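You operate a simulated robot arm through the tools that you are given. There is no shell and no other tool. Be economical: measure what you need, move in short steps, check, and stop when the job is done.

The job below is to be done with a simulated robot arm. You get a single attempt, and the scene is never put back.

TASK
Put the long dark piece of wood on the top of the brown bench. Fetch the corner block with green dot and set it on top of the pale wooden block. Fetch the round lump with blue band and set it on top of the small cream box with band. Fetch the grey rag with black band and set it on the shelf two of the white shelves. Take the jar with white lid on the top of the grey table and put it away on the shelf five of the white shelves. Take the sheet with black block and put it on the shelf under the small black table. Do these in any order. Set down upright: jar with white lid.
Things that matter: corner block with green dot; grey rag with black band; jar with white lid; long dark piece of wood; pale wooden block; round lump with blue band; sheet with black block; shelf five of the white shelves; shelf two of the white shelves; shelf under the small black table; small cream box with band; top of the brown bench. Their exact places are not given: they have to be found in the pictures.

The check looks at the end state, three seconds after you hand in, the way a careful person would. Anything else that was tipped, shoved, dropped, spilled or broken makes it a failure. A push-on lid holds only when it is set on centred and level and pressed home; a screw cap is set on level and turned clockwise until tight. Flat cloth is picked up by pressing the open fingertips on it (5 to 10 N) and closing them slowly along it; thin cloth reads only 2 to 8 mm in the jaws.

THE ROBOT
A 7-joint arm with a two-finger parallel gripper on a trunk, on a base that drives. Base frame: it is fixed to the floor where the robot stands at the start and does not move with it; the origin is under the middle of the robot, x ahead of it, y to its left, z up; the surface under the hand at the start is at about z = 0.922. Readings come in m, rad, newtons and seconds.
With the tool pointing down near the work surface it reaches from about 0.28 to 0.72 m from the robot's upright axis, wherever it stands. Its first joint turns from -2.897 to 2.897 rad. Places, roughly: corner block with green dot (6x6x6 cm) [0.5, -0.3, 1]; grey rag with black band (7x6x3 cm) [-2.8, -2.2, 0.9]; jar with white lid [-2.75, -2.25, 1]; long dark piece of wood (12x4x3 cm) [0.6, 0.1, 0.9]; pale wooden block (17x9x5 cm) [-2.7, 0.3, 1]; round lump with blue band (5x5x2 cm) [-2.7, -1.6, 0.9]; sheet with black block (8x8x4 cm) [-2.7, -2.4, 0.9]; shelf five of the white shelves (60x17 cm) [-3.82, -5.12, 1.38]; shelf two of the white shelves (60x17 cm) [-3.82, -5.12, 0.46]; shelf under the small black table [-4.2, -3.5, 0.4]; small cream box with band (10x7x11 cm) [-3.1, -1.7, 1]; top of the brown bench [-2.9, 1, 1]. Payload 3.43 kg.
The tool frame sits at the grasp point between the pads (the TCP): z along the fingers, y along the line on which they close. The tips reach 0.03 m beyond it. The gripper opens to 0.094 m. The fingers are 0.028 m wide and 0.01 m thick; the gripper's body (0.05 by 0.096 m) begins 0.055 m behind the TCP.
Orientation is that of the tool frame in the base frame, as a unit quaternion [x, y, z, w]. With the fingers straight down and closing along the base's y, the tool's x points along the base's -x, its y along +y and its z along -z.

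THE INTERFACE
- The arm moves only by the tool arm_command. Its argument "moves" is a list that holds one entry, the list of rows, each a list of 7 numbers: the opening in per cent of the stroke, from 0 (shut) to 100 (fully open), then the shift along the tool's x, y, z in units of 100 mm (1.0 is 100 mm), then the turn, a rotation vector about the tool's x, y, z in units of 120 degrees (1.0 is 120 degrees). In form: [[[gripper, x, y, z, rx, ry, rz], ...]]. A call has 1 to 12 rows; each row is the pose to reach, as a shift and turn from the pose commanded when the call began, along the tool's axes at that moment. A call with a number of a shift or a turn outside -1 to 1 is refused whole. Each row takes 0.2 s and may step no farther than 0.05 m and 0.15 rad from the row before; otherwise, or with a gripper value out of range, the whole call is refused. Where a pose cannot be reached the arm comes as near as it can. A force on the tool above 40 N (or 10 N above the force at the start of the call, whichever is more), or a blocked arm, ends the call early, and 0.2 s more pass. Each finger travels about 0.108 m/s and halts on what it meets, pressing with about 34 N; the grip force reading is that of the motor and also rises with nothing between the fingers. The clock runs only during rows and for 0.2 s after the last one: add rows that repeat a pose to give the fingers time. The reply holds the time, the measured pose of the TCP, the force on the tool along the base axes, the opening and the grip force, in the units named above and with some noise, with the torque about the TCP (base axes, N m) and any sound that the robot's microphone picked up, and new pictures: "views" is both (left out), scene, wrist or none.
- Cameras (640 x 400 px; columns grow to the right, rows downward): "scene" is now at [0.3938, -0.1208, 1.432]; the picture's right is [0.00, -0.17, 0.99], its down [-0.36, 0.92, 0.16] and it looks along [-0.93, -0.36, -0.06] (base axes); focal length 214 px, centre (320, 200). "wrist" rides on the gripper at [0.076, 0.014, -0.103] in the tool frame; the picture's right is [-0.18, 0.98, 0.00], its down [-0.75, -0.14, -0.64] and it looks along [-0.63, -0.12, 0.77] (tool axes); focal length 243 px, centre (320, 200).
- slide_trunk(by): slides the trunk up (or, below 0, down) by that many m; the arm and the scene camera ride with it, the base frame stays. It gives what a move gives, with no picture.
- roll_base(legs): drives the robot by 1 to 6 legs, each [ahead, left, turn to the left] in m, m and rad, along the robot's own axes; the way and the turn of a leg run together, so that a leg with both is an arc; at most 1.5 m and 3.142 rad a leg. The arm and the cameras ride along, it lands a little off, and it stops where it bumps. It gives what a move gives, and a new picture of the scene camera.
- head_to(pan, tilt): turns the head with the scene camera to pan (to the left, within 1.396 rad either way) and tilt (down, from -0.506 to 1.204), counted from straight ahead of the robot. It gives what a move gives, and a new picture of the scene camera.
- probe_pixels(camera, pixels): for up to 12 pixels [column, row] of the newest picture of that camera ("zoom" is the newest enlarged one), the place [x, y, z] in the base frame of the surface seen there, good to about 0.003 m. No time passes.
- close_up(camera, box): a new picture of the part [left, top, right, bottom] of that camera's present view, enlarged. No time passes.
- job_done(): hands the job in; it is judged then, once.

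Keep the steps short. Do not move on a guess: measure, check each grasp and each placing, and mend mistakes. In all there are 124 turns and 260 pictures (those below and enlarged ones count). Leave the gripper open and the arm clear of the work at the hand-in unless told otherwise, and finish with a single line.

The tools are called after "Request:" as a command line: name --argument value ..., lists and objects as JSON in quotes. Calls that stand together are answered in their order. arm_command: Moves the arm, as the interface text tells. Its arguments: {"type":"object","properties":{"moves":{"type":"array"},"views":{"type":"string","enum":["both","scene","wrist","none"]}},"required":["moves"]} The other tools are called the same way: slide_trunk (by) slides the trunk up or down; roll_base (legs) drives the base; head_to (pan, tilt) turns the head that bears the scene camera; probe_pixels (camera, pixels) gives the place of the surface under pixels of a picture; close_up (camera, box) takes an enlarged picture of a part of a camera's view; job_done () hands the job in.

At the start:

```text
t: 0.0
ee_pos: [0.3855, -0.0651, 1.3108]
tcp_rot: [0.0, 1.0, 0.0, 0.0]
force: [0.1, 0.9, -0.6]
wrist_torque: [0.0, -0.01, 0.02]
width: 0.0941
grasp_force: 0.0
trunk travel left (down, up): [-0.325, 0.265]
robot x, y, heading: [-0.0001, 0.0001, -0.001]
head pan, tilt: [-1.4, 1.201]
```

scene: 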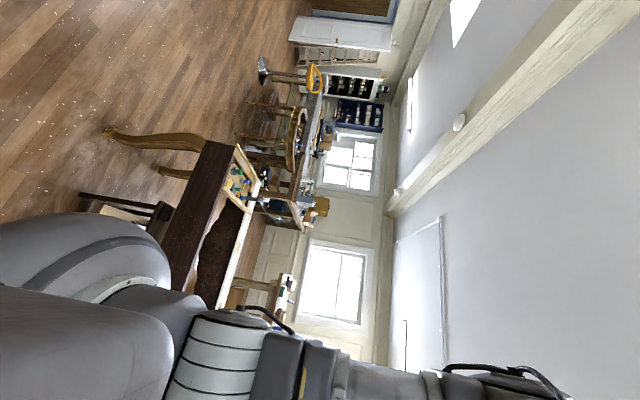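
wrist: 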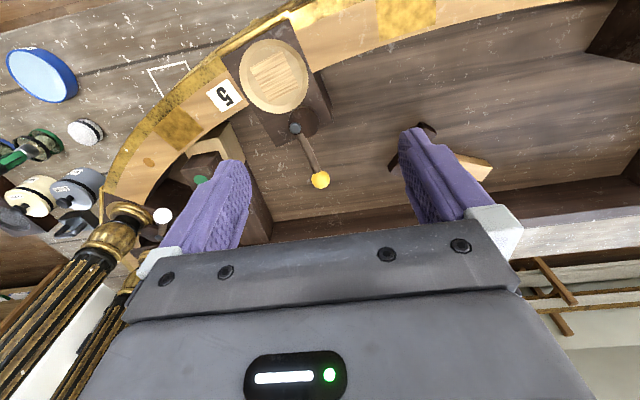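

The scene picture is turned on its side, so I turn the head to look ahead and down at the work surface.

Request:
head_to --pan 0 --tilt 0.8

Request:
close_up --camera "wrist" --box '[100, 0, 640, 280]'

```text
t: 1.5
ee_pos: [0.3852, -0.0667, 1.3099]
tcp_rot: [0.0, 1.0, 0.0, 0.0]
force: [0.6, -0.1, 0.1]
wrist_torque: [-0.04, -0.02, 0.01]
width: 0.094
grasp_force: 0.1
trunk travel left (down, up): [-0.325, 0.265]
robot x, y, heading: [0.0004, 0.0005, 0.002]
head pan, tilt: [0.0, 0.799]
```

scene: 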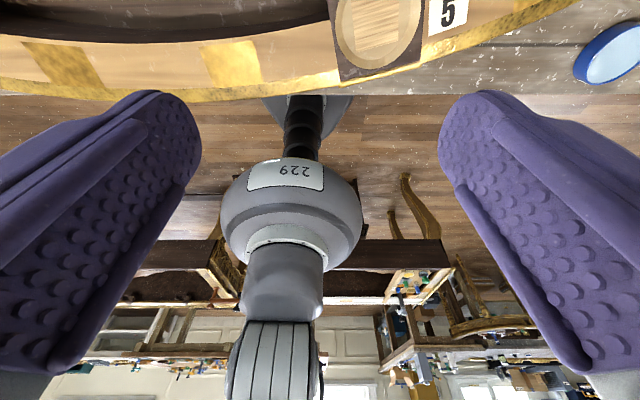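

```text
1.19 times, centred on (370, 140) of wrist
```

zoom: 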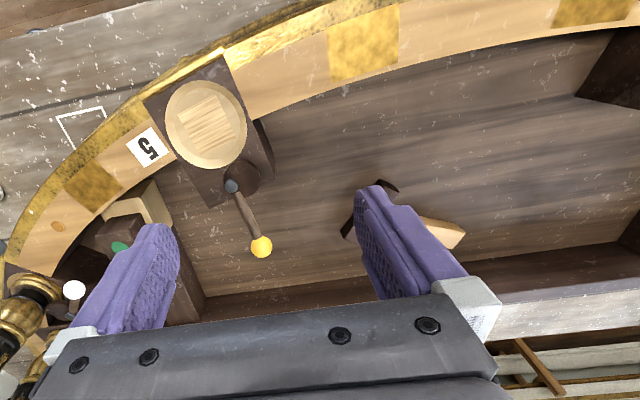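

The head view now shows the fingers and the arm upside down. I probe a few points to understand the geometry: in the scene the "5" card, in the zoom the green dot block, the dark wood pieces.

Request:
probe_pixels --camera "scene" --pixels '[[447, 12], [610, 55], [285, 175], [280, 280], [420, 290], [150, 130], [400, 200], [20, 110]]'

Request:
probe_pixels --camera "zoom" --pixels '[[118, 246], [120, 232], [140, 205], [345, 235], [385, 188], [440, 235], [260, 245], [205, 120], [300, 200], [560, 120], [180, 300], [100, 180]]'

```text
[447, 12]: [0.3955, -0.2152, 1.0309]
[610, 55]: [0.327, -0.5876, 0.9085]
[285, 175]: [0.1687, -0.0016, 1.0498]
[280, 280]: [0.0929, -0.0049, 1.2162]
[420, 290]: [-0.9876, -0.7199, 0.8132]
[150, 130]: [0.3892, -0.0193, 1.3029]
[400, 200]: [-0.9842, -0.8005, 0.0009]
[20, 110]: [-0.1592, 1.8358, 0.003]
```

```text
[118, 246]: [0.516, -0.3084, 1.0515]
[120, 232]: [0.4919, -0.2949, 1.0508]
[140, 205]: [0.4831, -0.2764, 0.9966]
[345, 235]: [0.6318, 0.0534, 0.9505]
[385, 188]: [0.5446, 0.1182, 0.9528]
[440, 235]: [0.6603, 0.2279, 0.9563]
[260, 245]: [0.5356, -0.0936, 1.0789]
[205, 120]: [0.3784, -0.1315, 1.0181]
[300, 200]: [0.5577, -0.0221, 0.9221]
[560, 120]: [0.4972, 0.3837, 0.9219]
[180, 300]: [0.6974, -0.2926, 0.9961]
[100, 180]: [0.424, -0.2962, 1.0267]
```

The head camera's "forward" seems to be straight down (upside-down when tilted). I set tilt to -0.3 to look down and forward onto the table.

Request:
head_to --pan 0 --tilt -0.3

```text
t: 2.9
ee_pos: [0.3841, -0.0648, 1.309]
tcp_rot: [0.001, 1.0, -0.001, 0.0]
force: [0.5, 0.2, -1.0]
wrist_torque: [0.01, 0.03, -0.05]
width: 0.094
grasp_force: 0.1
trunk travel left (down, up): [-0.325, 0.265]
robot x, y, heading: [0.0009, -0.0028, 0.004]
head pan, tilt: [0.0, -0.3]
```

scene: 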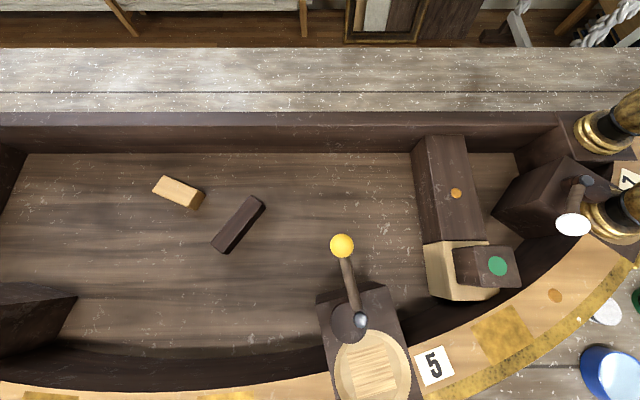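

Clear view: dark wood at about (238,224), green-dot block at (490,265) lying on a pale block. I probe both for grasping.

Request:
probe_pixels --camera "scene" --pixels '[[249, 200], [261, 206], [216, 243], [228, 250], [238, 223], [456, 252], [510, 250], [463, 281], [517, 283], [497, 265], [440, 275], [455, 294]]'

Request:
close_up --camera "scene" --box '[380, 110, 640, 310]'

```text
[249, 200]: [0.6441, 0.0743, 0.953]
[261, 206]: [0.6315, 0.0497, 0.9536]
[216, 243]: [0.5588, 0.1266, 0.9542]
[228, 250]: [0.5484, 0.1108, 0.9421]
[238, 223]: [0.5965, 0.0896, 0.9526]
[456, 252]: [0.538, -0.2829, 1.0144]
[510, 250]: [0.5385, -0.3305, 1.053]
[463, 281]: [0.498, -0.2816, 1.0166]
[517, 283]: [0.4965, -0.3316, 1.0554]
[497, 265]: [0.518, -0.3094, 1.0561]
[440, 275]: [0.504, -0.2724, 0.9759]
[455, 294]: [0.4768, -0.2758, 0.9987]
```

```text
2.00 times, centred on (510, 210) of scene
```

zoom: 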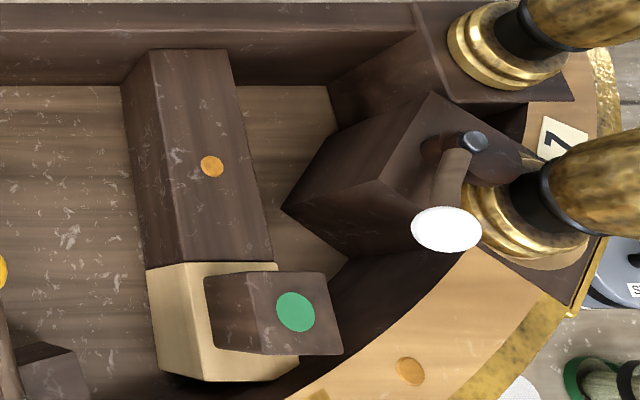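

Request:
probe_pixels --camera "zoom" --pixels '[[253, 277], [323, 277], [265, 350], [340, 352], [210, 282], [218, 345], [240, 310], [180, 290], [210, 370], [260, 366], [175, 200], [360, 260]]'

Request:
head_to --pan -0.6 --tilt -0.4

```text
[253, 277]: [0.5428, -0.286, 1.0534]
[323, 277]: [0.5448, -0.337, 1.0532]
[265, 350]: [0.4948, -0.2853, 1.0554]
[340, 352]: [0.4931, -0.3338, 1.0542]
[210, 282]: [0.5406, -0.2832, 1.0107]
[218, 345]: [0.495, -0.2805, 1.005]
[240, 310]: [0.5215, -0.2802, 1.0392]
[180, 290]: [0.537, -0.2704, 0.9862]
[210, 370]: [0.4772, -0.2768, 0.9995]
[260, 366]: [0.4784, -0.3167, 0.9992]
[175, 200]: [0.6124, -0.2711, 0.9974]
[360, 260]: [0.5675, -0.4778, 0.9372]
```

```text
t: 3.9
ee_pos: [0.3841, -0.0662, 1.3095]
tcp_rot: [0.0, 1.0, 0.0, 0.001]
force: [0.9, -0.2, 0.6]
wrist_torque: [-0.03, 0.02, 0.02]
width: 0.094
grasp_force: 0.1
trunk travel left (down, up): [-0.325, 0.265]
robot x, y, heading: [0.0041, -0.0002, 0.004]
head pan, tilt: [-0.6, -0.4]
```

scene: 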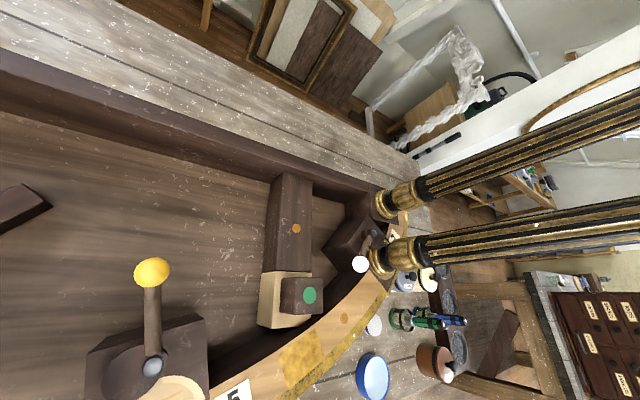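

The head-camera works as a downward-looking camera. I'll now move the hand above the dark wood (centre about 0.597, 0.090; long axis at about -0.58 rad), turning the tool by +0.583 rad, and check.

Request:
arm_command --moves '[[[100, -0.25, 0.25, 0, 0, 0, 0], [100, -0.5, 0.5, 0, 0, 0, 0], [100, -0.75, 0.75, 0, 0, 0, 0], [100, -1, 1, 0, 0, 0, 0]]]' --views "none"

Request:
arm_command --moves '[[[100, -0.35, 0.18, 0, 0, 0, 0], [100, -0.7, 0.36, 0, 0, 0, 0], [100, -1, 0.55, 0, 0, 0, 0]]]' --views "none"

Request:
arm_command --moves '[[[100, -0.12, 0, 0.3, 0, 0, 0.07], [100, -0.12, 0, 0.6, 0, 0, 0.14], [100, -0.12, 0, 0.9, 0, 0, 0.21], [100, -0.12, 0, 1, 0, 0, 0.278], [100, -0.12, 0, 1, 0, 0, 0.278]]]' --views "both"

Request:
head_to --pan 0 --tilt -0.3

```text
t: 4.9
ee_pos: [0.4853, 0.0363, 1.3069]
tcp_rot: [0.0, 1.0, 0.0, -0.002]
force: [0.6, -0.6, -0.6]
wrist_torque: [-0.01, 0.03, 0.02]
width: 0.0938
grasp_force: 0.1
trunk travel left (down, up): [-0.325, 0.265]
robot x, y, heading: [-0.0005, -0.0007, -0.001]
head pan, tilt: [-0.6, -0.4]
```

```text
t: 5.7
ee_pos: [0.5865, 0.0891, 1.306]
tcp_rot: [0.0, 1.0, -0.002, 0.0]
force: [0.6, -0.5, 0.3]
wrist_torque: [0.03, 0.0, -0.02]
width: 0.0941
grasp_force: 0.0
trunk travel left (down, up): [-0.325, 0.265]
robot x, y, heading: [-0.0025, -0.0029, -0.003]
head pan, tilt: [-0.6, -0.4]
```

```text
t: 6.9
ee_pos: [0.5973, 0.0903, 1.2091]
tcp_rot: [0.288, 0.958, -0.001, -0.001]
force: [-0.1, 0.0, -0.3]
wrist_torque: [0.01, 0.01, 0.01]
width: 0.094
grasp_force: 0.0
trunk travel left (down, up): [-0.325, 0.265]
robot x, y, heading: [0.0025, 0.0027, 0.001]
head pan, tilt: [-0.6, -0.4]
```

scene: 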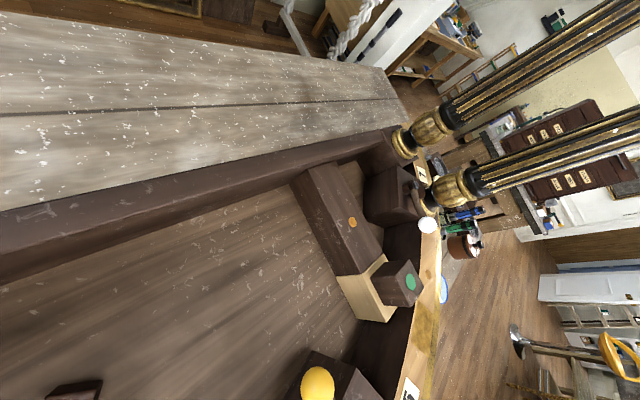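
wrist: 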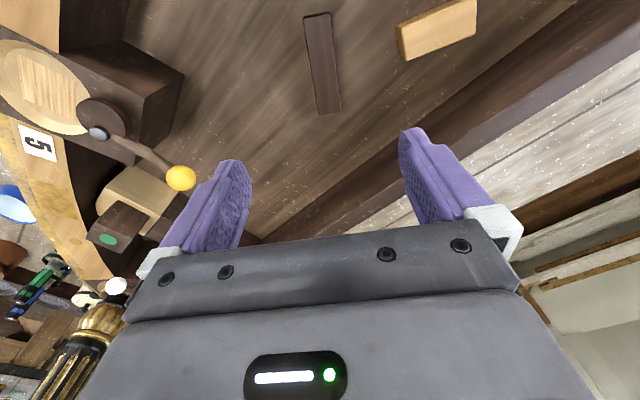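

```text
t: 7.9
ee_pos: [0.5976, 0.0903, 1.209]
tcp_rot: [0.287, 0.958, 0.0, 0.0]
force: [0.1, -0.2, 0.6]
wrist_torque: [0.02, 0.02, -0.02]
width: 0.094
grasp_force: 0.2
trunk travel left (down, up): [-0.325, 0.265]
robot x, y, heading: [0.0013, -0.0003, 0.0]
head pan, tilt: [0.0, -0.3]
```

scene: 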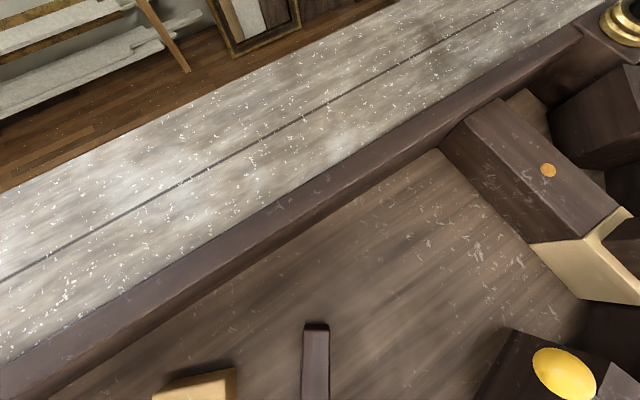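

The scene camera in fact rides on the hand. Alignment with the wood looks right; I lower the trunk by 0.2 and check it from the wrist camera.

Request:
slide_trunk --by -0.2

Request:
head_to --pan 0 --tilt 0.2

```text
t: 10.0
ee_pos: [0.5969, 0.0897, 1.0099]
tcp_rot: [0.287, 0.958, 0.0, 0.0]
force: [-0.3, -0.4, -0.2]
wrist_torque: [-0.03, 0.0, -0.02]
width: 0.0943
grasp_force: 0.1
trunk travel left (down, up): [-0.125, 0.465]
robot x, y, heading: [-0.0001, 0.0038, -0.002]
head pan, tilt: [0.0, -0.3]
```

```text
t: 11.0
ee_pos: [0.5966, 0.0899, 1.0087]
tcp_rot: [0.287, 0.958, 0.0, 0.0]
force: [1.4, -0.2, 0.2]
wrist_torque: [0.01, -0.05, -0.02]
width: 0.0937
grasp_force: 0.0
trunk travel left (down, up): [-0.125, 0.465]
robot x, y, heading: [-0.0009, 0.0015, -0.001]
head pan, tilt: [0.0, 0.201]
```

scene: 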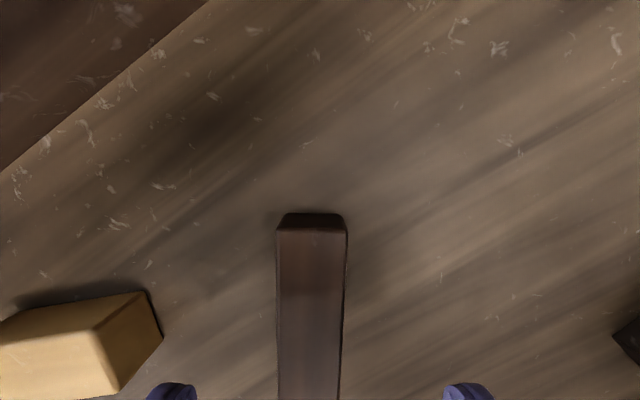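

The wood lies centred between the fingertips (col. ~311 between 170 and 468). I go down 52 mm, close, and lift a little.

Request:
arm_command --moves '[[[100, 0, 0, 0.3, 0, 0, 0], [100, 0, 0, 0.52, 0, 0, 0], [100, 0, 0, 0.52, 0, 0, 0], [0, 0, 0, 0.52, 0, 0, 0], [0, 0, 0, 0.52, 0, 0, 0], [0, 0, 0, 0.52, 0, 0, 0], [0, 0, 0, 0.3, 0, 0, 0], [0, 0, 0, 0, 0, 0, 0], [0, 0, 0, -0.4, 0, 0, 0]]]' --views "wrist"

```text
t: 13.0
ee_pos: [0.5971, 0.0906, 1.0508]
tcp_rot: [0.288, 0.958, 0.0, 0.0]
force: [-1.4, 0.2, -0.3]
wrist_torque: [-0.01, 0.04, 0.0]
width: 0.0337
grasp_force: 33.7
trunk travel left (down, up): [-0.125, 0.465]
robot x, y, heading: [-0.0023, 0.0001, -0.002]
head pan, tilt: [0.0, 0.201]
```

wrist: 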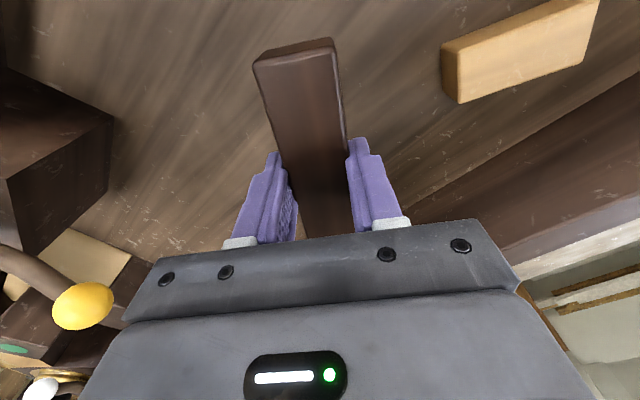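

Held firmly (33.7 mm). Now I raise the trunk, turn the hand back, and draw the arm in before looking around.

Request:
slide_trunk --by 0.3

Request:
arm_command --moves '[[[0, 0, 0, 0, 0, 0, -0.07], [0, 0, 0, 0, 0, 0, -0.14], [0, 0, 0, 0, 0, 0, -0.21], [0, 0, 0, 0, 0, 0, -0.278]]]' --views "none"

Request:
arm_command --moves '[[[0, 0.4, -0.2, 0, 0, 0, 0], [0, 0.8, -0.4, 0, 0, 0, 0], [0, 1, -0.6, 0, 0, 0, 0]]]' --views "none"

Request:
arm_command --moves '[[[0, 0.4, -0.2, 0, 0, 0, 0], [0, 0.8, -0.3, 0, 0, 0, 0], [0, 1, -0.3, 0, 0, 0, 0]]]' --views "none"

Request:
head_to --pan 0 --tilt 1.2

Request:
head_to --pan 1.39 --tilt 0.6

Request:
head_to --pan -1.0 --tilt 1.2

```text
t: 16.0
ee_pos: [0.5966, 0.0914, 1.35]
tcp_rot: [0.287, 0.958, 0.0, 0.0]
force: [0.2, 0.2, -1.1]
wrist_torque: [-0.03, -0.02, 0.0]
width: 0.0341
grasp_force: 34.5
trunk travel left (down, up): [-0.425, 0.165]
robot x, y, heading: [0.0019, 0.0032, 0.002]
head pan, tilt: [0.0, 0.201]
```

```text
t: 17.0
ee_pos: [0.597, 0.0927, 1.3503]
tcp_rot: [-0.001, 1.0, 0.0, 0.0]
force: [-0.5, 0.6, -1.1]
wrist_torque: [0.01, -0.01, 0.0]
width: 0.0339
grasp_force: 34.6
trunk travel left (down, up): [-0.425, 0.165]
robot x, y, heading: [0.003, -0.0028, -0.003]
head pan, tilt: [0.0, 0.201]
```

```text
t: 17.8
ee_pos: [0.4954, 0.0309, 1.3478]
tcp_rot: [0.0, 1.0, 0.0, 0.0]
force: [0.9, 0.0, 0.0]
wrist_torque: [0.05, -0.02, -0.02]
width: 0.0341
grasp_force: 33.9
trunk travel left (down, up): [-0.425, 0.165]
robot x, y, heading: [0.0007, 0.0003, 0.001]
head pan, tilt: [0.0, 0.201]
```

```text
t: 18.6
ee_pos: [0.3932, -0.0, 1.3503]
tcp_rot: [-0.001, 1.0, 0.0, 0.001]
force: [-1.3, -0.8, -1.2]
wrist_torque: [-0.03, 0.0, 0.01]
width: 0.034
grasp_force: 33.7
trunk travel left (down, up): [-0.425, 0.165]
robot x, y, heading: [0.0046, -0.0004, 0.002]
head pan, tilt: [0.0, 0.201]
```

```text
t: 19.8
ee_pos: [0.3964, 0.001, 1.3503]
tcp_rot: [0.0, 1.0, -0.001, 0.0]
force: [0.1, 0.8, -0.7]
wrist_torque: [-0.02, -0.01, 0.01]
width: 0.0338
grasp_force: 33.6
trunk travel left (down, up): [-0.425, 0.165]
robot x, y, heading: [-0.0011, -0.0036, -0.0]
head pan, tilt: [0.0, 1.201]
```

scene: 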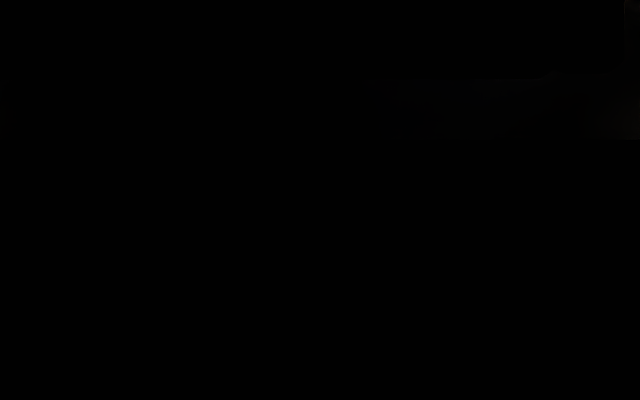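

```text
t: 21.4
ee_pos: [0.3944, 0.0009, 1.3499]
tcp_rot: [0.0, 1.0, 0.0, 0.0]
force: [-1.1, -0.1, -0.7]
wrist_torque: [0.02, 0.0, -0.02]
width: 0.0342
grasp_force: 33.7
trunk travel left (down, up): [-0.425, 0.165]
robot x, y, heading: [-0.0003, -0.0005, -0.007]
head pan, tilt: [1.389, 0.6]
```

scene: 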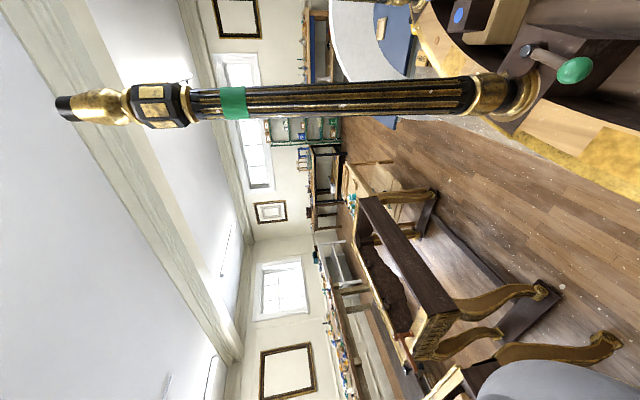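

```text
t: 23.6
ee_pos: [0.3958, 0.0001, 1.3506]
tcp_rot: [0.0, 1.0, 0.0, 0.0]
force: [0.7, 0.5, -0.4]
wrist_torque: [0.01, 0.02, 0.01]
width: 0.0339
grasp_force: 34.2
trunk travel left (down, up): [-0.425, 0.165]
robot x, y, heading: [-0.0036, -0.0005, -0.001]
head pan, tilt: [-1.0, 1.201]
```

scene: 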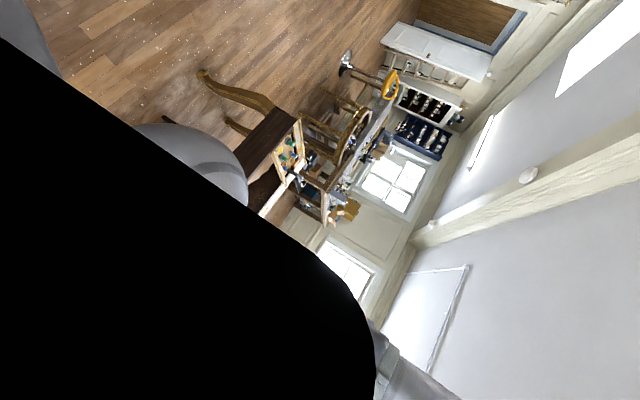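

I probe floor and table points in this view (and the position of the dark table) to plan the drive.

Request:
probe_pixels --camera "scene" --pixels '[[265, 145], [298, 128], [298, 175], [205, 75], [230, 122], [262, 205], [130, 90], [350, 130], [343, 68], [390, 85], [345, 205], [300, 30]]'

Request:
head_to --pan 1.0 --tilt 1.2

Request:
close_up --camera "scene" --box '[0, 0, 640, 400]'

```text
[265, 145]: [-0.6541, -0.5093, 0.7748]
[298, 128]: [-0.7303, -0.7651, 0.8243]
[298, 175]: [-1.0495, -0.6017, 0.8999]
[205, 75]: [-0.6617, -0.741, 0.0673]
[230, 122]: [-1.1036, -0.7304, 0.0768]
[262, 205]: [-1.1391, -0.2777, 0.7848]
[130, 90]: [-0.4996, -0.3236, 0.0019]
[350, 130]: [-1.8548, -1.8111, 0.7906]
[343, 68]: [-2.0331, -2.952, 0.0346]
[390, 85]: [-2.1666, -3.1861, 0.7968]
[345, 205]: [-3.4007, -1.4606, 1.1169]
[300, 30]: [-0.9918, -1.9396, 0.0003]
```

```text
t: 25.5
ee_pos: [0.3953, 0.0009, 1.3499]
tcp_rot: [0.0, 1.0, 0.0, 0.0]
force: [-0.2, -0.2, -1.2]
wrist_torque: [0.0, 0.02, 0.0]
width: 0.0341
grasp_force: 34.3
trunk travel left (down, up): [-0.425, 0.165]
robot x, y, heading: [0.0021, -0.0022, -0.002]
head pan, tilt: [1.0, 1.201]
```

scene: 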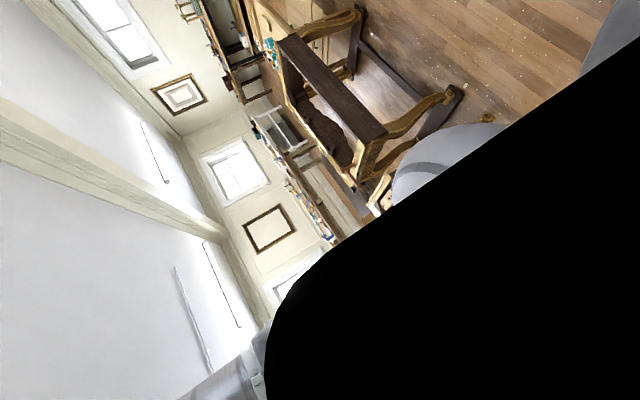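

```text
1.00 times, centred on (320, 200) of scene (not enlarged: the box is as wide or as high as the picture)
```

zoom: 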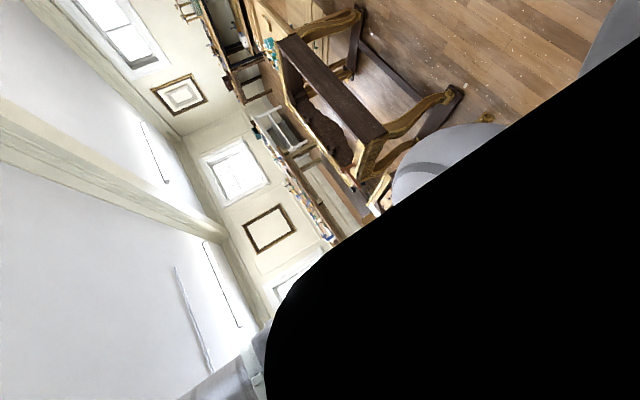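

Request:
probe_pixels --camera "scene" --pixels '[[455, 100], [370, 130], [295, 45], [270, 55], [355, 20], [430, 90], [385, 195], [350, 70], [260, 100], [300, 130], [315, 200], [285, 10]]'

```text
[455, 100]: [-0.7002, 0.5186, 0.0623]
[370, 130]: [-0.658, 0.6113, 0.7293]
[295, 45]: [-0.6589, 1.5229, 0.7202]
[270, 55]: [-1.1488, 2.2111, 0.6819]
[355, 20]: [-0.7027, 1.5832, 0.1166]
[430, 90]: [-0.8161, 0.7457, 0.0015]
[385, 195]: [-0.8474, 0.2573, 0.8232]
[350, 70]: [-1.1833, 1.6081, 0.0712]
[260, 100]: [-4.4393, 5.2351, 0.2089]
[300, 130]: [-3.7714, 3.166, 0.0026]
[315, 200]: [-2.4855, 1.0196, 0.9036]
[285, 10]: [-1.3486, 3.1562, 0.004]
```

Two tables stand behind the robot from x≈-0.65, so I must go round them on the south side (y≈-1.3). I pitch the hand forward so that the camera looks ahead, then back off 0.12 and turn right.

Request:
arm_command --moves '[[[0, 0, 0, 0, 0, -0.07, 0], [0, 0, 0, 0, 0, -0.14, 0], [0, 0, 0, 0, 0, -0.21, 0], [0, 0, 0, 0, 0, -0.28, 0], [0, 0, 0, 0, 0, -0.35, 0]]]' --views "none"

Request:
roll_base --legs '[[-0.12, 0, 0], [0, 0, -1.571]]'

Request:
head_to --pan 0 --tilt -0.4

```text
t: 26.7
ee_pos: [0.4239, 0.0019, 1.3611]
tcp_rot: [0.0, 0.934, 0.0, 0.358]
force: [1.2, -0.6, -1.7]
wrist_torque: [-0.04, 0.05, -0.01]
width: 0.0341
grasp_force: 34.3
out of reach, approached as far as the arm can: row 5
trunk travel left (down, up): [-0.425, 0.165]
robot x, y, heading: [0.0005, 0.0023, 0.001]
head pan, tilt: [1.0, 1.201]
```

```text
t: 31.7
ee_pos: [-0.115, -0.4236, 1.3607]
tcp_rot: [0.656, 0.665, -0.251, 0.254]
force: [-0.6, -0.9, -0.7]
wrist_torque: [0.0, 0.04, -0.02]
width: 0.0339
grasp_force: 33.7
trunk travel left (down, up): [-0.425, 0.165]
robot x, y, heading: [-0.1225, 0.0004, -1.559]
head pan, tilt: [1.0, 1.201]
```

scene: 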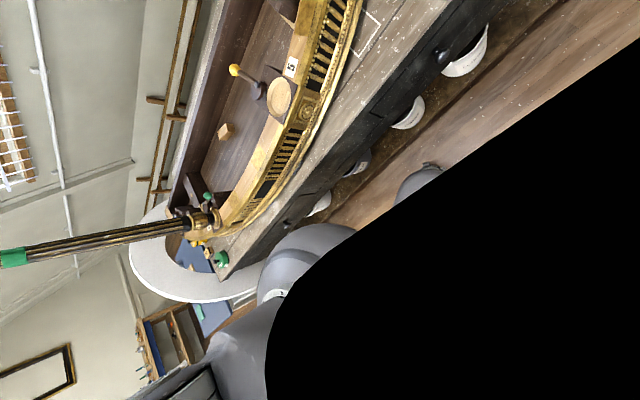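

```text
t: 33.4
ee_pos: [-0.1156, -0.4239, 1.3619]
tcp_rot: [0.656, 0.665, -0.251, 0.254]
force: [-0.1, -0.4, -0.2]
wrist_torque: [0.0, -0.01, 0.03]
width: 0.0339
grasp_force: 34.3
trunk travel left (down, up): [-0.425, 0.165]
robot x, y, heading: [-0.1188, -0.0025, -1.559]
head pan, tilt: [0.0, -0.4]
```

scene: 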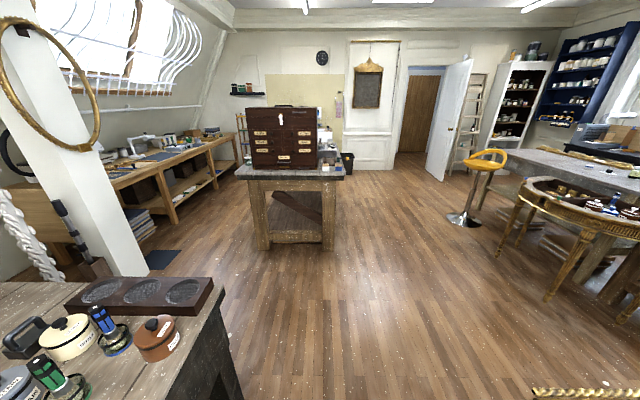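

Good forward view. I look to the right (west) too.

Request:
head_to --pan -0.9 --tilt -0.3

Request:
probe_pixels --camera "scene" --pixels '[[320, 350]]'

```text
t: 34.6
ee_pos: [-0.1148, -0.4225, 1.361]
tcp_rot: [0.656, 0.665, -0.251, 0.255]
force: [0.4, 0.1, -1.0]
wrist_torque: [-0.01, -0.04, -0.01]
width: 0.0342
grasp_force: 33.9
trunk travel left (down, up): [-0.425, 0.165]
robot x, y, heading: [-0.1216, -0.0023, -1.563]
head pan, tilt: [-0.901, -0.3]
```

scene: 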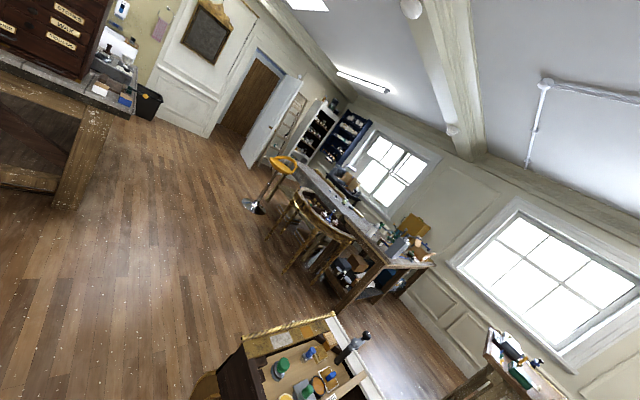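

```text
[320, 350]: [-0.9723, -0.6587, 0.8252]
```

Request:
probe_pixels --camera "scene" --pixels '[[430, 263], [385, 262], [340, 310], [352, 238], [300, 205], [270, 235], [325, 275], [490, 345], [440, 345], [400, 340], [255, 208], [315, 160]]'

Request:
close_up --camera "scene" --box '[230, 100, 470, 320]'

```text
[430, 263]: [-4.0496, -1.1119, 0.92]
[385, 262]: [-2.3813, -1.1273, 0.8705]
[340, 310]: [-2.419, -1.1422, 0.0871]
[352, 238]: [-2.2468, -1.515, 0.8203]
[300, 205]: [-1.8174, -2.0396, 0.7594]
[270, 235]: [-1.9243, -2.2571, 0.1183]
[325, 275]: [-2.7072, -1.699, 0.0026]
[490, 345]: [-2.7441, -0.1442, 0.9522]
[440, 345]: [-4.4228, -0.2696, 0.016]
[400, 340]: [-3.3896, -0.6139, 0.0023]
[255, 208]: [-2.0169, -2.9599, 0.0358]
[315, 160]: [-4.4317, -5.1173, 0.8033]
```

```text
1.82 times, centred on (350, 210) of scene
```

zoom: 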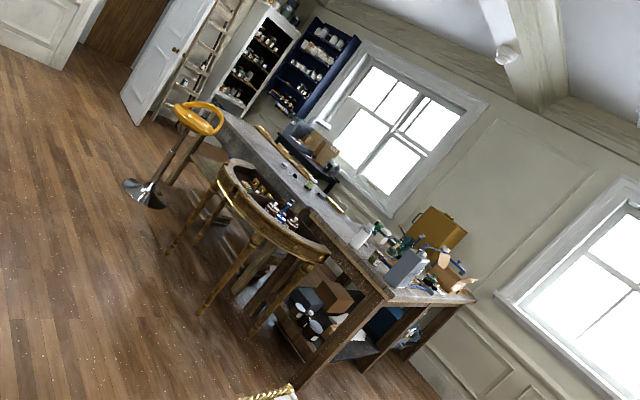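

The way: south to y≈-1.2, then west, then north up the aisle at x≈-1.75. I drive the first two legs.

Request:
roll_base --legs '[[1.2, 0, 0], [0, 0, -1.571]]'

Request:
head_to --pan 0 --tilt -0.35

```text
t: 44.6
ee_pos: [-0.5406, -1.2135, 1.3617]
tcp_rot: [0.934, -0.012, -0.358, -0.004]
force: [-0.5, 0.8, -0.8]
wrist_torque: [0.0, -0.04, 0.03]
width: 0.034
grasp_force: 33.9
trunk travel left (down, up): [-0.425, 0.165]
robot x, y, heading: [-0.1177, -1.2225, 3.114]
head pan, tilt: [-0.901, -0.3]
```

scene: 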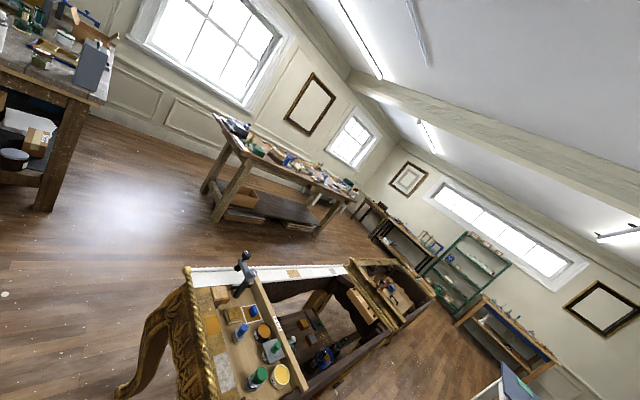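

```text
t: 45.8
ee_pos: [-0.54, -1.2137, 1.3613]
tcp_rot: [0.934, -0.012, -0.358, -0.004]
force: [-1.1, 0.4, -0.9]
wrist_torque: [-0.01, -0.02, 0.01]
width: 0.0341
grasp_force: 34.6
trunk travel left (down, up): [-0.425, 0.165]
robot x, y, heading: [-0.1161, -1.2219, 3.117]
head pan, tilt: [0.0, -0.351]
```

scene: 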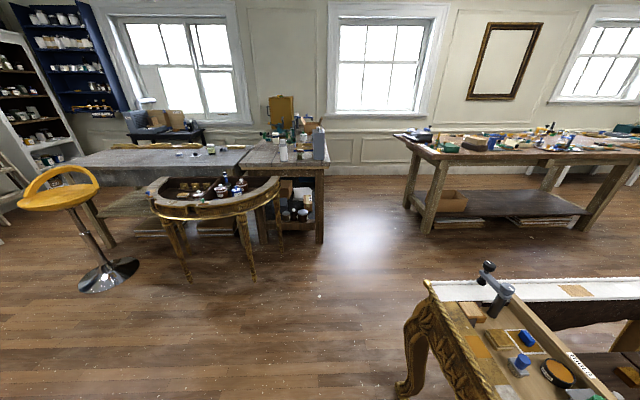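

Request:
probe_pixels --camera "scene" --pixels '[[440, 155], [500, 145], [600, 160], [620, 130], [395, 136], [325, 165], [320, 240], [285, 160], [240, 145], [110, 165], [80, 155], [250, 275]]'

Request:
probe_pixels --camera "scene" --pixels '[[190, 278], [430, 230], [590, 233], [360, 240], [360, 190], [170, 130], [60, 170], [50, 60], [470, 200], [410, 205], [405, 380], [280, 230]]'

Request:
close_up --camera "scene" --box '[390, 80, 640, 240]'

Request:
close_up --camera "scene" --box '[100, 60, 350, 220]'

```text
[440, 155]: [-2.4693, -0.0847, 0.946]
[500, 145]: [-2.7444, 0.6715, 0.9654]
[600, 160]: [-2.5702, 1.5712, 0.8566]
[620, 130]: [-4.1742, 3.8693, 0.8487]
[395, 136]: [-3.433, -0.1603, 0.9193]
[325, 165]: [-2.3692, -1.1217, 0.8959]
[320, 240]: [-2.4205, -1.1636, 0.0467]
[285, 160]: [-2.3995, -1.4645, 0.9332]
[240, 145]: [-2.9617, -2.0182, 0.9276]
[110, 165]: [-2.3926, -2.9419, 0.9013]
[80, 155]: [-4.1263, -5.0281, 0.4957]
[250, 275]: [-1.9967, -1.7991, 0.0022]
```

```text
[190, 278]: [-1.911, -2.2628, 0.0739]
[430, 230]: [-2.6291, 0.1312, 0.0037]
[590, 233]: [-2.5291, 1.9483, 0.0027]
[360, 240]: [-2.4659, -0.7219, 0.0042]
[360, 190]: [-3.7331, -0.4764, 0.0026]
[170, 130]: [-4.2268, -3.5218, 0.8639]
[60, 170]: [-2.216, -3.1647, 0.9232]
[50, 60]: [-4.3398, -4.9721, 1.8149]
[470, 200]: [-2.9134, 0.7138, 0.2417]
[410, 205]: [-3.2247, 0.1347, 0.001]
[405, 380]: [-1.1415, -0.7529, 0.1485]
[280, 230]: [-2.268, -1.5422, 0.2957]
```

```text
2.50 times, centred on (515, 160) of scene
```

zoom: 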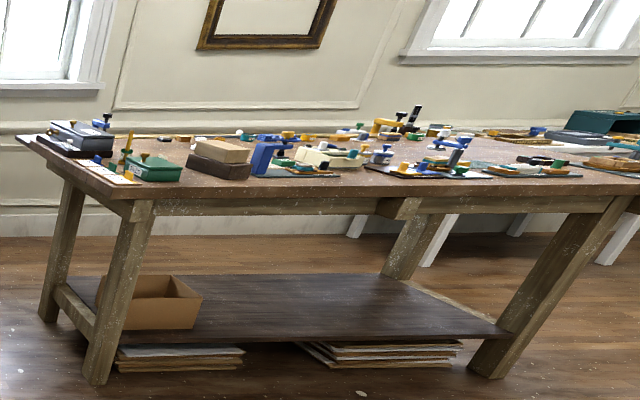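

```text
2.50 times, centred on (225, 140) of scene
```

zoom: 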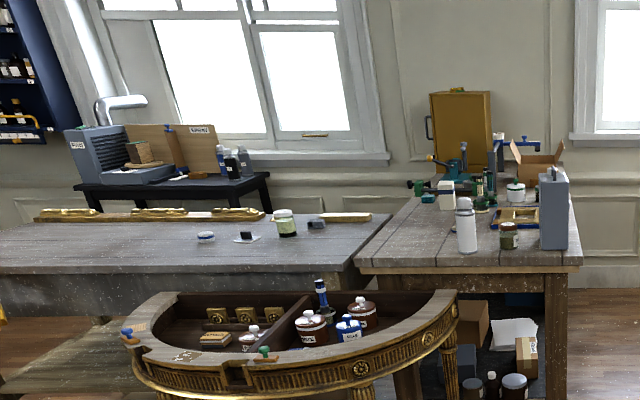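

Request:
probe_pixels --camera "zoom" --pixels '[[285, 225], [205, 237], [245, 237], [317, 224], [447, 195], [447, 183], [440, 210], [508, 235], [350, 260], [300, 270], [30, 260], [270, 355]]'

Request:
roll_base --legs '[[1.45, 0, 0], [0.2, 0, 0], [0, 0, -1.571]]'

Request:
head_to --pan 0.8 --tilt -0.2

```text
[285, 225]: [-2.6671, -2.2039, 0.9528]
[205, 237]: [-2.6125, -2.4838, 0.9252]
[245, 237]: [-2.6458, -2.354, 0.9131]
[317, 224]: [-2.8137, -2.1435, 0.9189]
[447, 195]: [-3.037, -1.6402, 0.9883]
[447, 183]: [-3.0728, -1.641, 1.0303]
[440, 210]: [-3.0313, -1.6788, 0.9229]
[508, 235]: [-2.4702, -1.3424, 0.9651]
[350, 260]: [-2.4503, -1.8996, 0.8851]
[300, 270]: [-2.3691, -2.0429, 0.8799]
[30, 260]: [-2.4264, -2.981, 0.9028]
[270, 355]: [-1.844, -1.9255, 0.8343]
```

```text
t: 58.0
ee_pos: [-1.7582, -0.7558, 1.3615]
tcp_rot: [-0.652, 0.668, 0.25, 0.256]
force: [-0.6, -0.6, -0.1]
wrist_torque: [0.02, 0.01, -0.03]
width: 0.0341
grasp_force: 34.1
trunk travel left (down, up): [-0.425, 0.165]
robot x, y, heading: [-1.7669, -1.1771, 1.543]
head pan, tilt: [0.0, -0.351]
```

scene: 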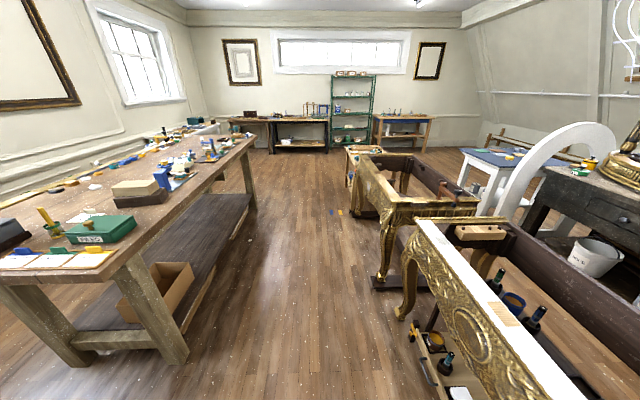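

```text
t: 59.2
ee_pos: [-1.7559, -0.7548, 1.3614]
tcp_rot: [-0.652, 0.669, 0.249, 0.256]
force: [0.7, 0.1, -0.9]
wrist_torque: [-0.02, 0.0, 0.02]
width: 0.0338
grasp_force: 33.7
trunk travel left (down, up): [-0.425, 0.165]
robot x, y, heading: [-1.7647, -1.1756, 1.547]
head pan, tilt: [0.799, -0.201]
```

scene: 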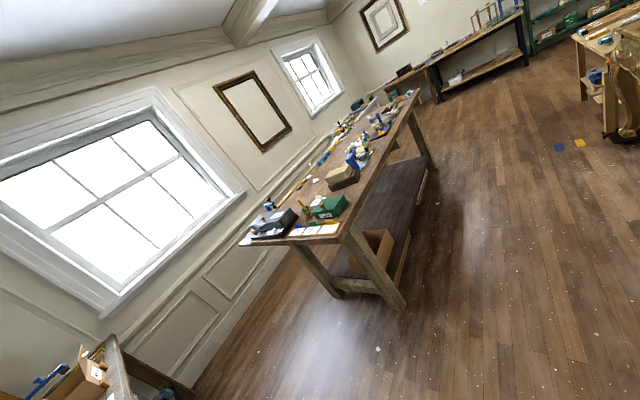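

I drive north to y≈0.45, turn left to face the brown bench, and stop at x≈-1.9 to look down.

Request:
roll_base --legs '[[1.5, 0, 0], [0.13, 0, 0], [0, 0, 1.58]]'

Request:
head_to --pan 0 --tilt 0.1

```text
t: 71.3
ee_pos: [-2.1383, 0.4617, 1.3604]
tcp_rot: [0.934, -0.011, -0.358, -0.004]
force: [-0.1, -0.9, -0.4]
wrist_torque: [0.01, 0.01, -0.01]
width: 0.0339
grasp_force: 33.6
trunk travel left (down, up): [-0.425, 0.165]
robot x, y, heading: [-1.7161, 0.4501, 3.117]
head pan, tilt: [0.799, -0.201]
```

scene: 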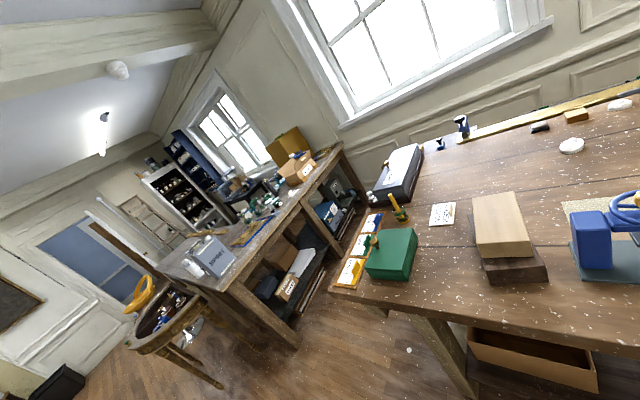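

```text
t: 72.5
ee_pos: [-2.139, 0.4626, 1.3605]
tcp_rot: [0.934, -0.012, -0.358, -0.005]
force: [-0.5, -0.1, 0.0]
wrist_torque: [0.01, -0.01, 0.01]
width: 0.0339
grasp_force: 34.1
trunk travel left (down, up): [-0.425, 0.165]
robot x, y, heading: [-1.7161, 0.4529, 3.116]
head pan, tilt: [0.0, 0.099]
```

scene: 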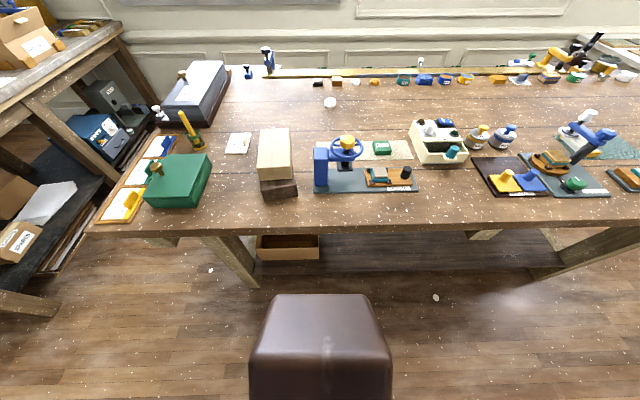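

I probe candidate free spots on the bench and the pale block.

Request:
probe_pixels --camera "scene" --pixels '[[235, 195], [445, 200], [445, 165], [418, 192], [478, 190], [262, 178], [291, 178], [264, 130], [289, 128], [298, 195], [445, 228], [210, 165]]'

Request:
close_up --camera "scene" --box '[200, 100, 520, 260]'

```text
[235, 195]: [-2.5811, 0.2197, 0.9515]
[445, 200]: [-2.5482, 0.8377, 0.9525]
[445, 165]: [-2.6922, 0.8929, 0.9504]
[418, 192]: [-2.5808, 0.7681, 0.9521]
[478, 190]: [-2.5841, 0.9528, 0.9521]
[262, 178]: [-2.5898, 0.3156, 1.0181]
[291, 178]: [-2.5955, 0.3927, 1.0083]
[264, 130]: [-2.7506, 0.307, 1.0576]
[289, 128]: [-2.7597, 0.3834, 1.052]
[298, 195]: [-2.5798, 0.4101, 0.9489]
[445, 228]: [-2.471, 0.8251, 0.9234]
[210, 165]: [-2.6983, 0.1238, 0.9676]
```

```text
2.00 times, centred on (360, 180) of scene
```

zoom: 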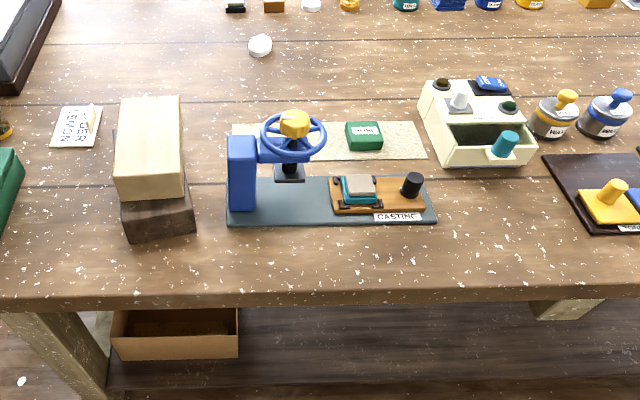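

Free spot at about (-2.56, 0.86) on the bench (z 0.952). I roll sideways and ahead, then turn the hand down.

Request:
roll_base --legs '[[0.25, -0.41, 0.02]]'

Request:
arm_command --moves '[[[0, 0, 0, 0, 0, 0.07, 0], [0, 0, 0, 0, 0, 0.14, 0], [0, 0, 0, 0, 0, 0.21, 0], [0, 0, 0, 0, 0, 0.28, 0], [0, 0, 0, 0, 0, 0.35, 0], [0, 0, 0, 0, 0, 0.35, 0]]]' --views "scene"

```text
t: 75.3
ee_pos: [-2.3805, 0.8721, 1.3615]
tcp_rot: [0.934, -0.006, -0.357, -0.002]
force: [-0.2, 0.5, -0.1]
wrist_torque: [-0.02, -0.04, 0.01]
width: 0.034
grasp_force: 33.8
trunk travel left (down, up): [-0.425, 0.165]
robot x, y, heading: [-1.9554, 0.8684, 3.132]
head pan, tilt: [0.0, 0.099]
```

scene: 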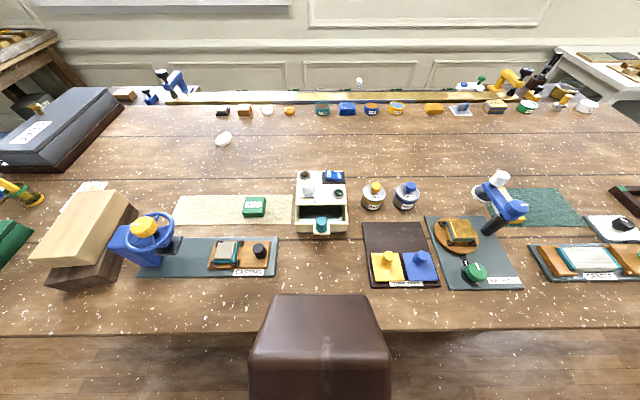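

```text
t: 76.7
ee_pos: [-2.3801, 0.8722, 1.3615]
tcp_rot: [1.0, -0.005, 0.001, 0.0]
force: [0.3, -0.2, -1.0]
wrist_torque: [-0.01, 0.04, 0.0]
width: 0.0341
grasp_force: 34.4
trunk travel left (down, up): [-0.425, 0.165]
robot x, y, heading: [-1.9521, 0.8667, 3.132]
head pan, tilt: [0.0, 0.099]
```

scene: 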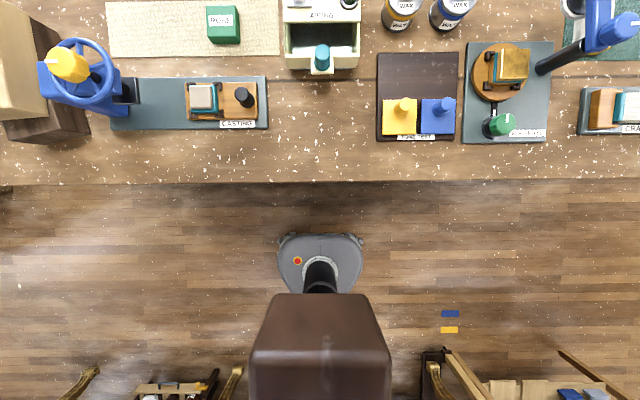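

The spot is clear (between the casting mat and the dark tray). I extend 0.18 ahead, then lower the trunk by 0.34 and look again.

Request:
arm_command --moves '[[[0, -0.4, 0, 0, 0, 0, 0], [0, -0.7, 0.1, 0, 0, 0, 0], [0, -1, 0.1, 0, 0, 0, 0]]]' --views "none"

Request:
arm_command --moves '[[[0, -0.4, 0, 0, 0, 0, 0], [0, -0.78, 0, 0, 0, 0, 0], [0, -0.78, 0, 0, 0, 0, 0]]]' --views "none"

Request:
slide_trunk --by -0.33

Request:
head_to --pan 0 --tilt 0.35

Request:
close_up --camera "wrist" --box '[0, 0, 640, 400]'

```text
t: 77.5
ee_pos: [-2.4843, 0.8644, 1.3604]
tcp_rot: [1.0, -0.005, 0.001, 0.0]
force: [-1.1, 0.2, 0.0]
wrist_torque: [0.0, -0.02, -0.01]
width: 0.0343
grasp_force: 33.4
trunk travel left (down, up): [-0.425, 0.165]
robot x, y, heading: [-1.9567, 0.8655, 3.136]
head pan, tilt: [0.0, 0.099]
```

```text
t: 78.3
ee_pos: [-2.5574, 0.865, 1.3615]
tcp_rot: [1.0, -0.005, 0.001, -0.001]
force: [0.7, 0.2, -0.2]
wrist_torque: [0.0, -0.01, -0.01]
width: 0.0339
grasp_force: 34.2
trunk travel left (down, up): [-0.425, 0.165]
robot x, y, heading: [-1.9622, 0.8692, 3.13]
head pan, tilt: [0.0, 0.099]
```

```text
t: 81.6
ee_pos: [-2.5581, 0.8638, 1.0311]
tcp_rot: [1.0, -0.005, 0.001, 0.0]
force: [-1.4, 0.0, -0.7]
wrist_torque: [0.02, -0.01, -0.04]
width: 0.0339
grasp_force: 34.3
trunk travel left (down, up): [-0.095, 0.495]
robot x, y, heading: [-1.957, 0.865, 3.132]
head pan, tilt: [0.0, 0.099]
```

```text
t: 82.3
ee_pos: [-2.5579, 0.8651, 1.0307]
tcp_rot: [1.0, -0.006, 0.001, 0.0]
force: [0.5, -0.1, -0.7]
wrist_torque: [-0.02, 0.03, 0.0]
width: 0.0342
grasp_force: 33.8
trunk travel left (down, up): [-0.095, 0.495]
robot x, y, heading: [-1.9587, 0.8644, 3.13]
head pan, tilt: [0.0, 0.351]
```

scene: 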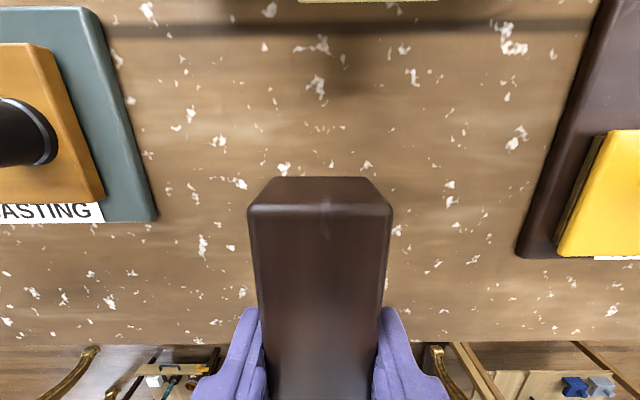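

```text
1.00 times, centred on (320, 200) of wrist (not enlarged: the box is as wide or as high as the picture)
```

zoom: 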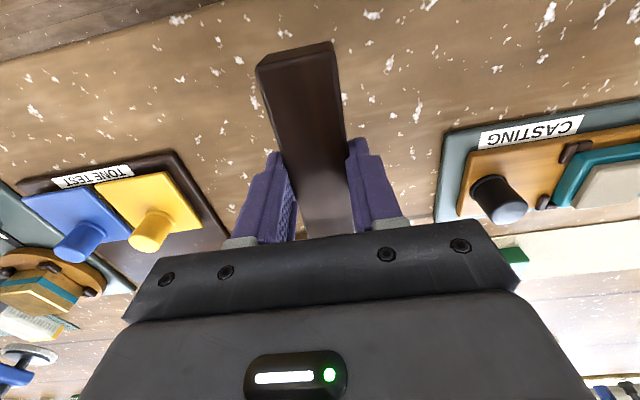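

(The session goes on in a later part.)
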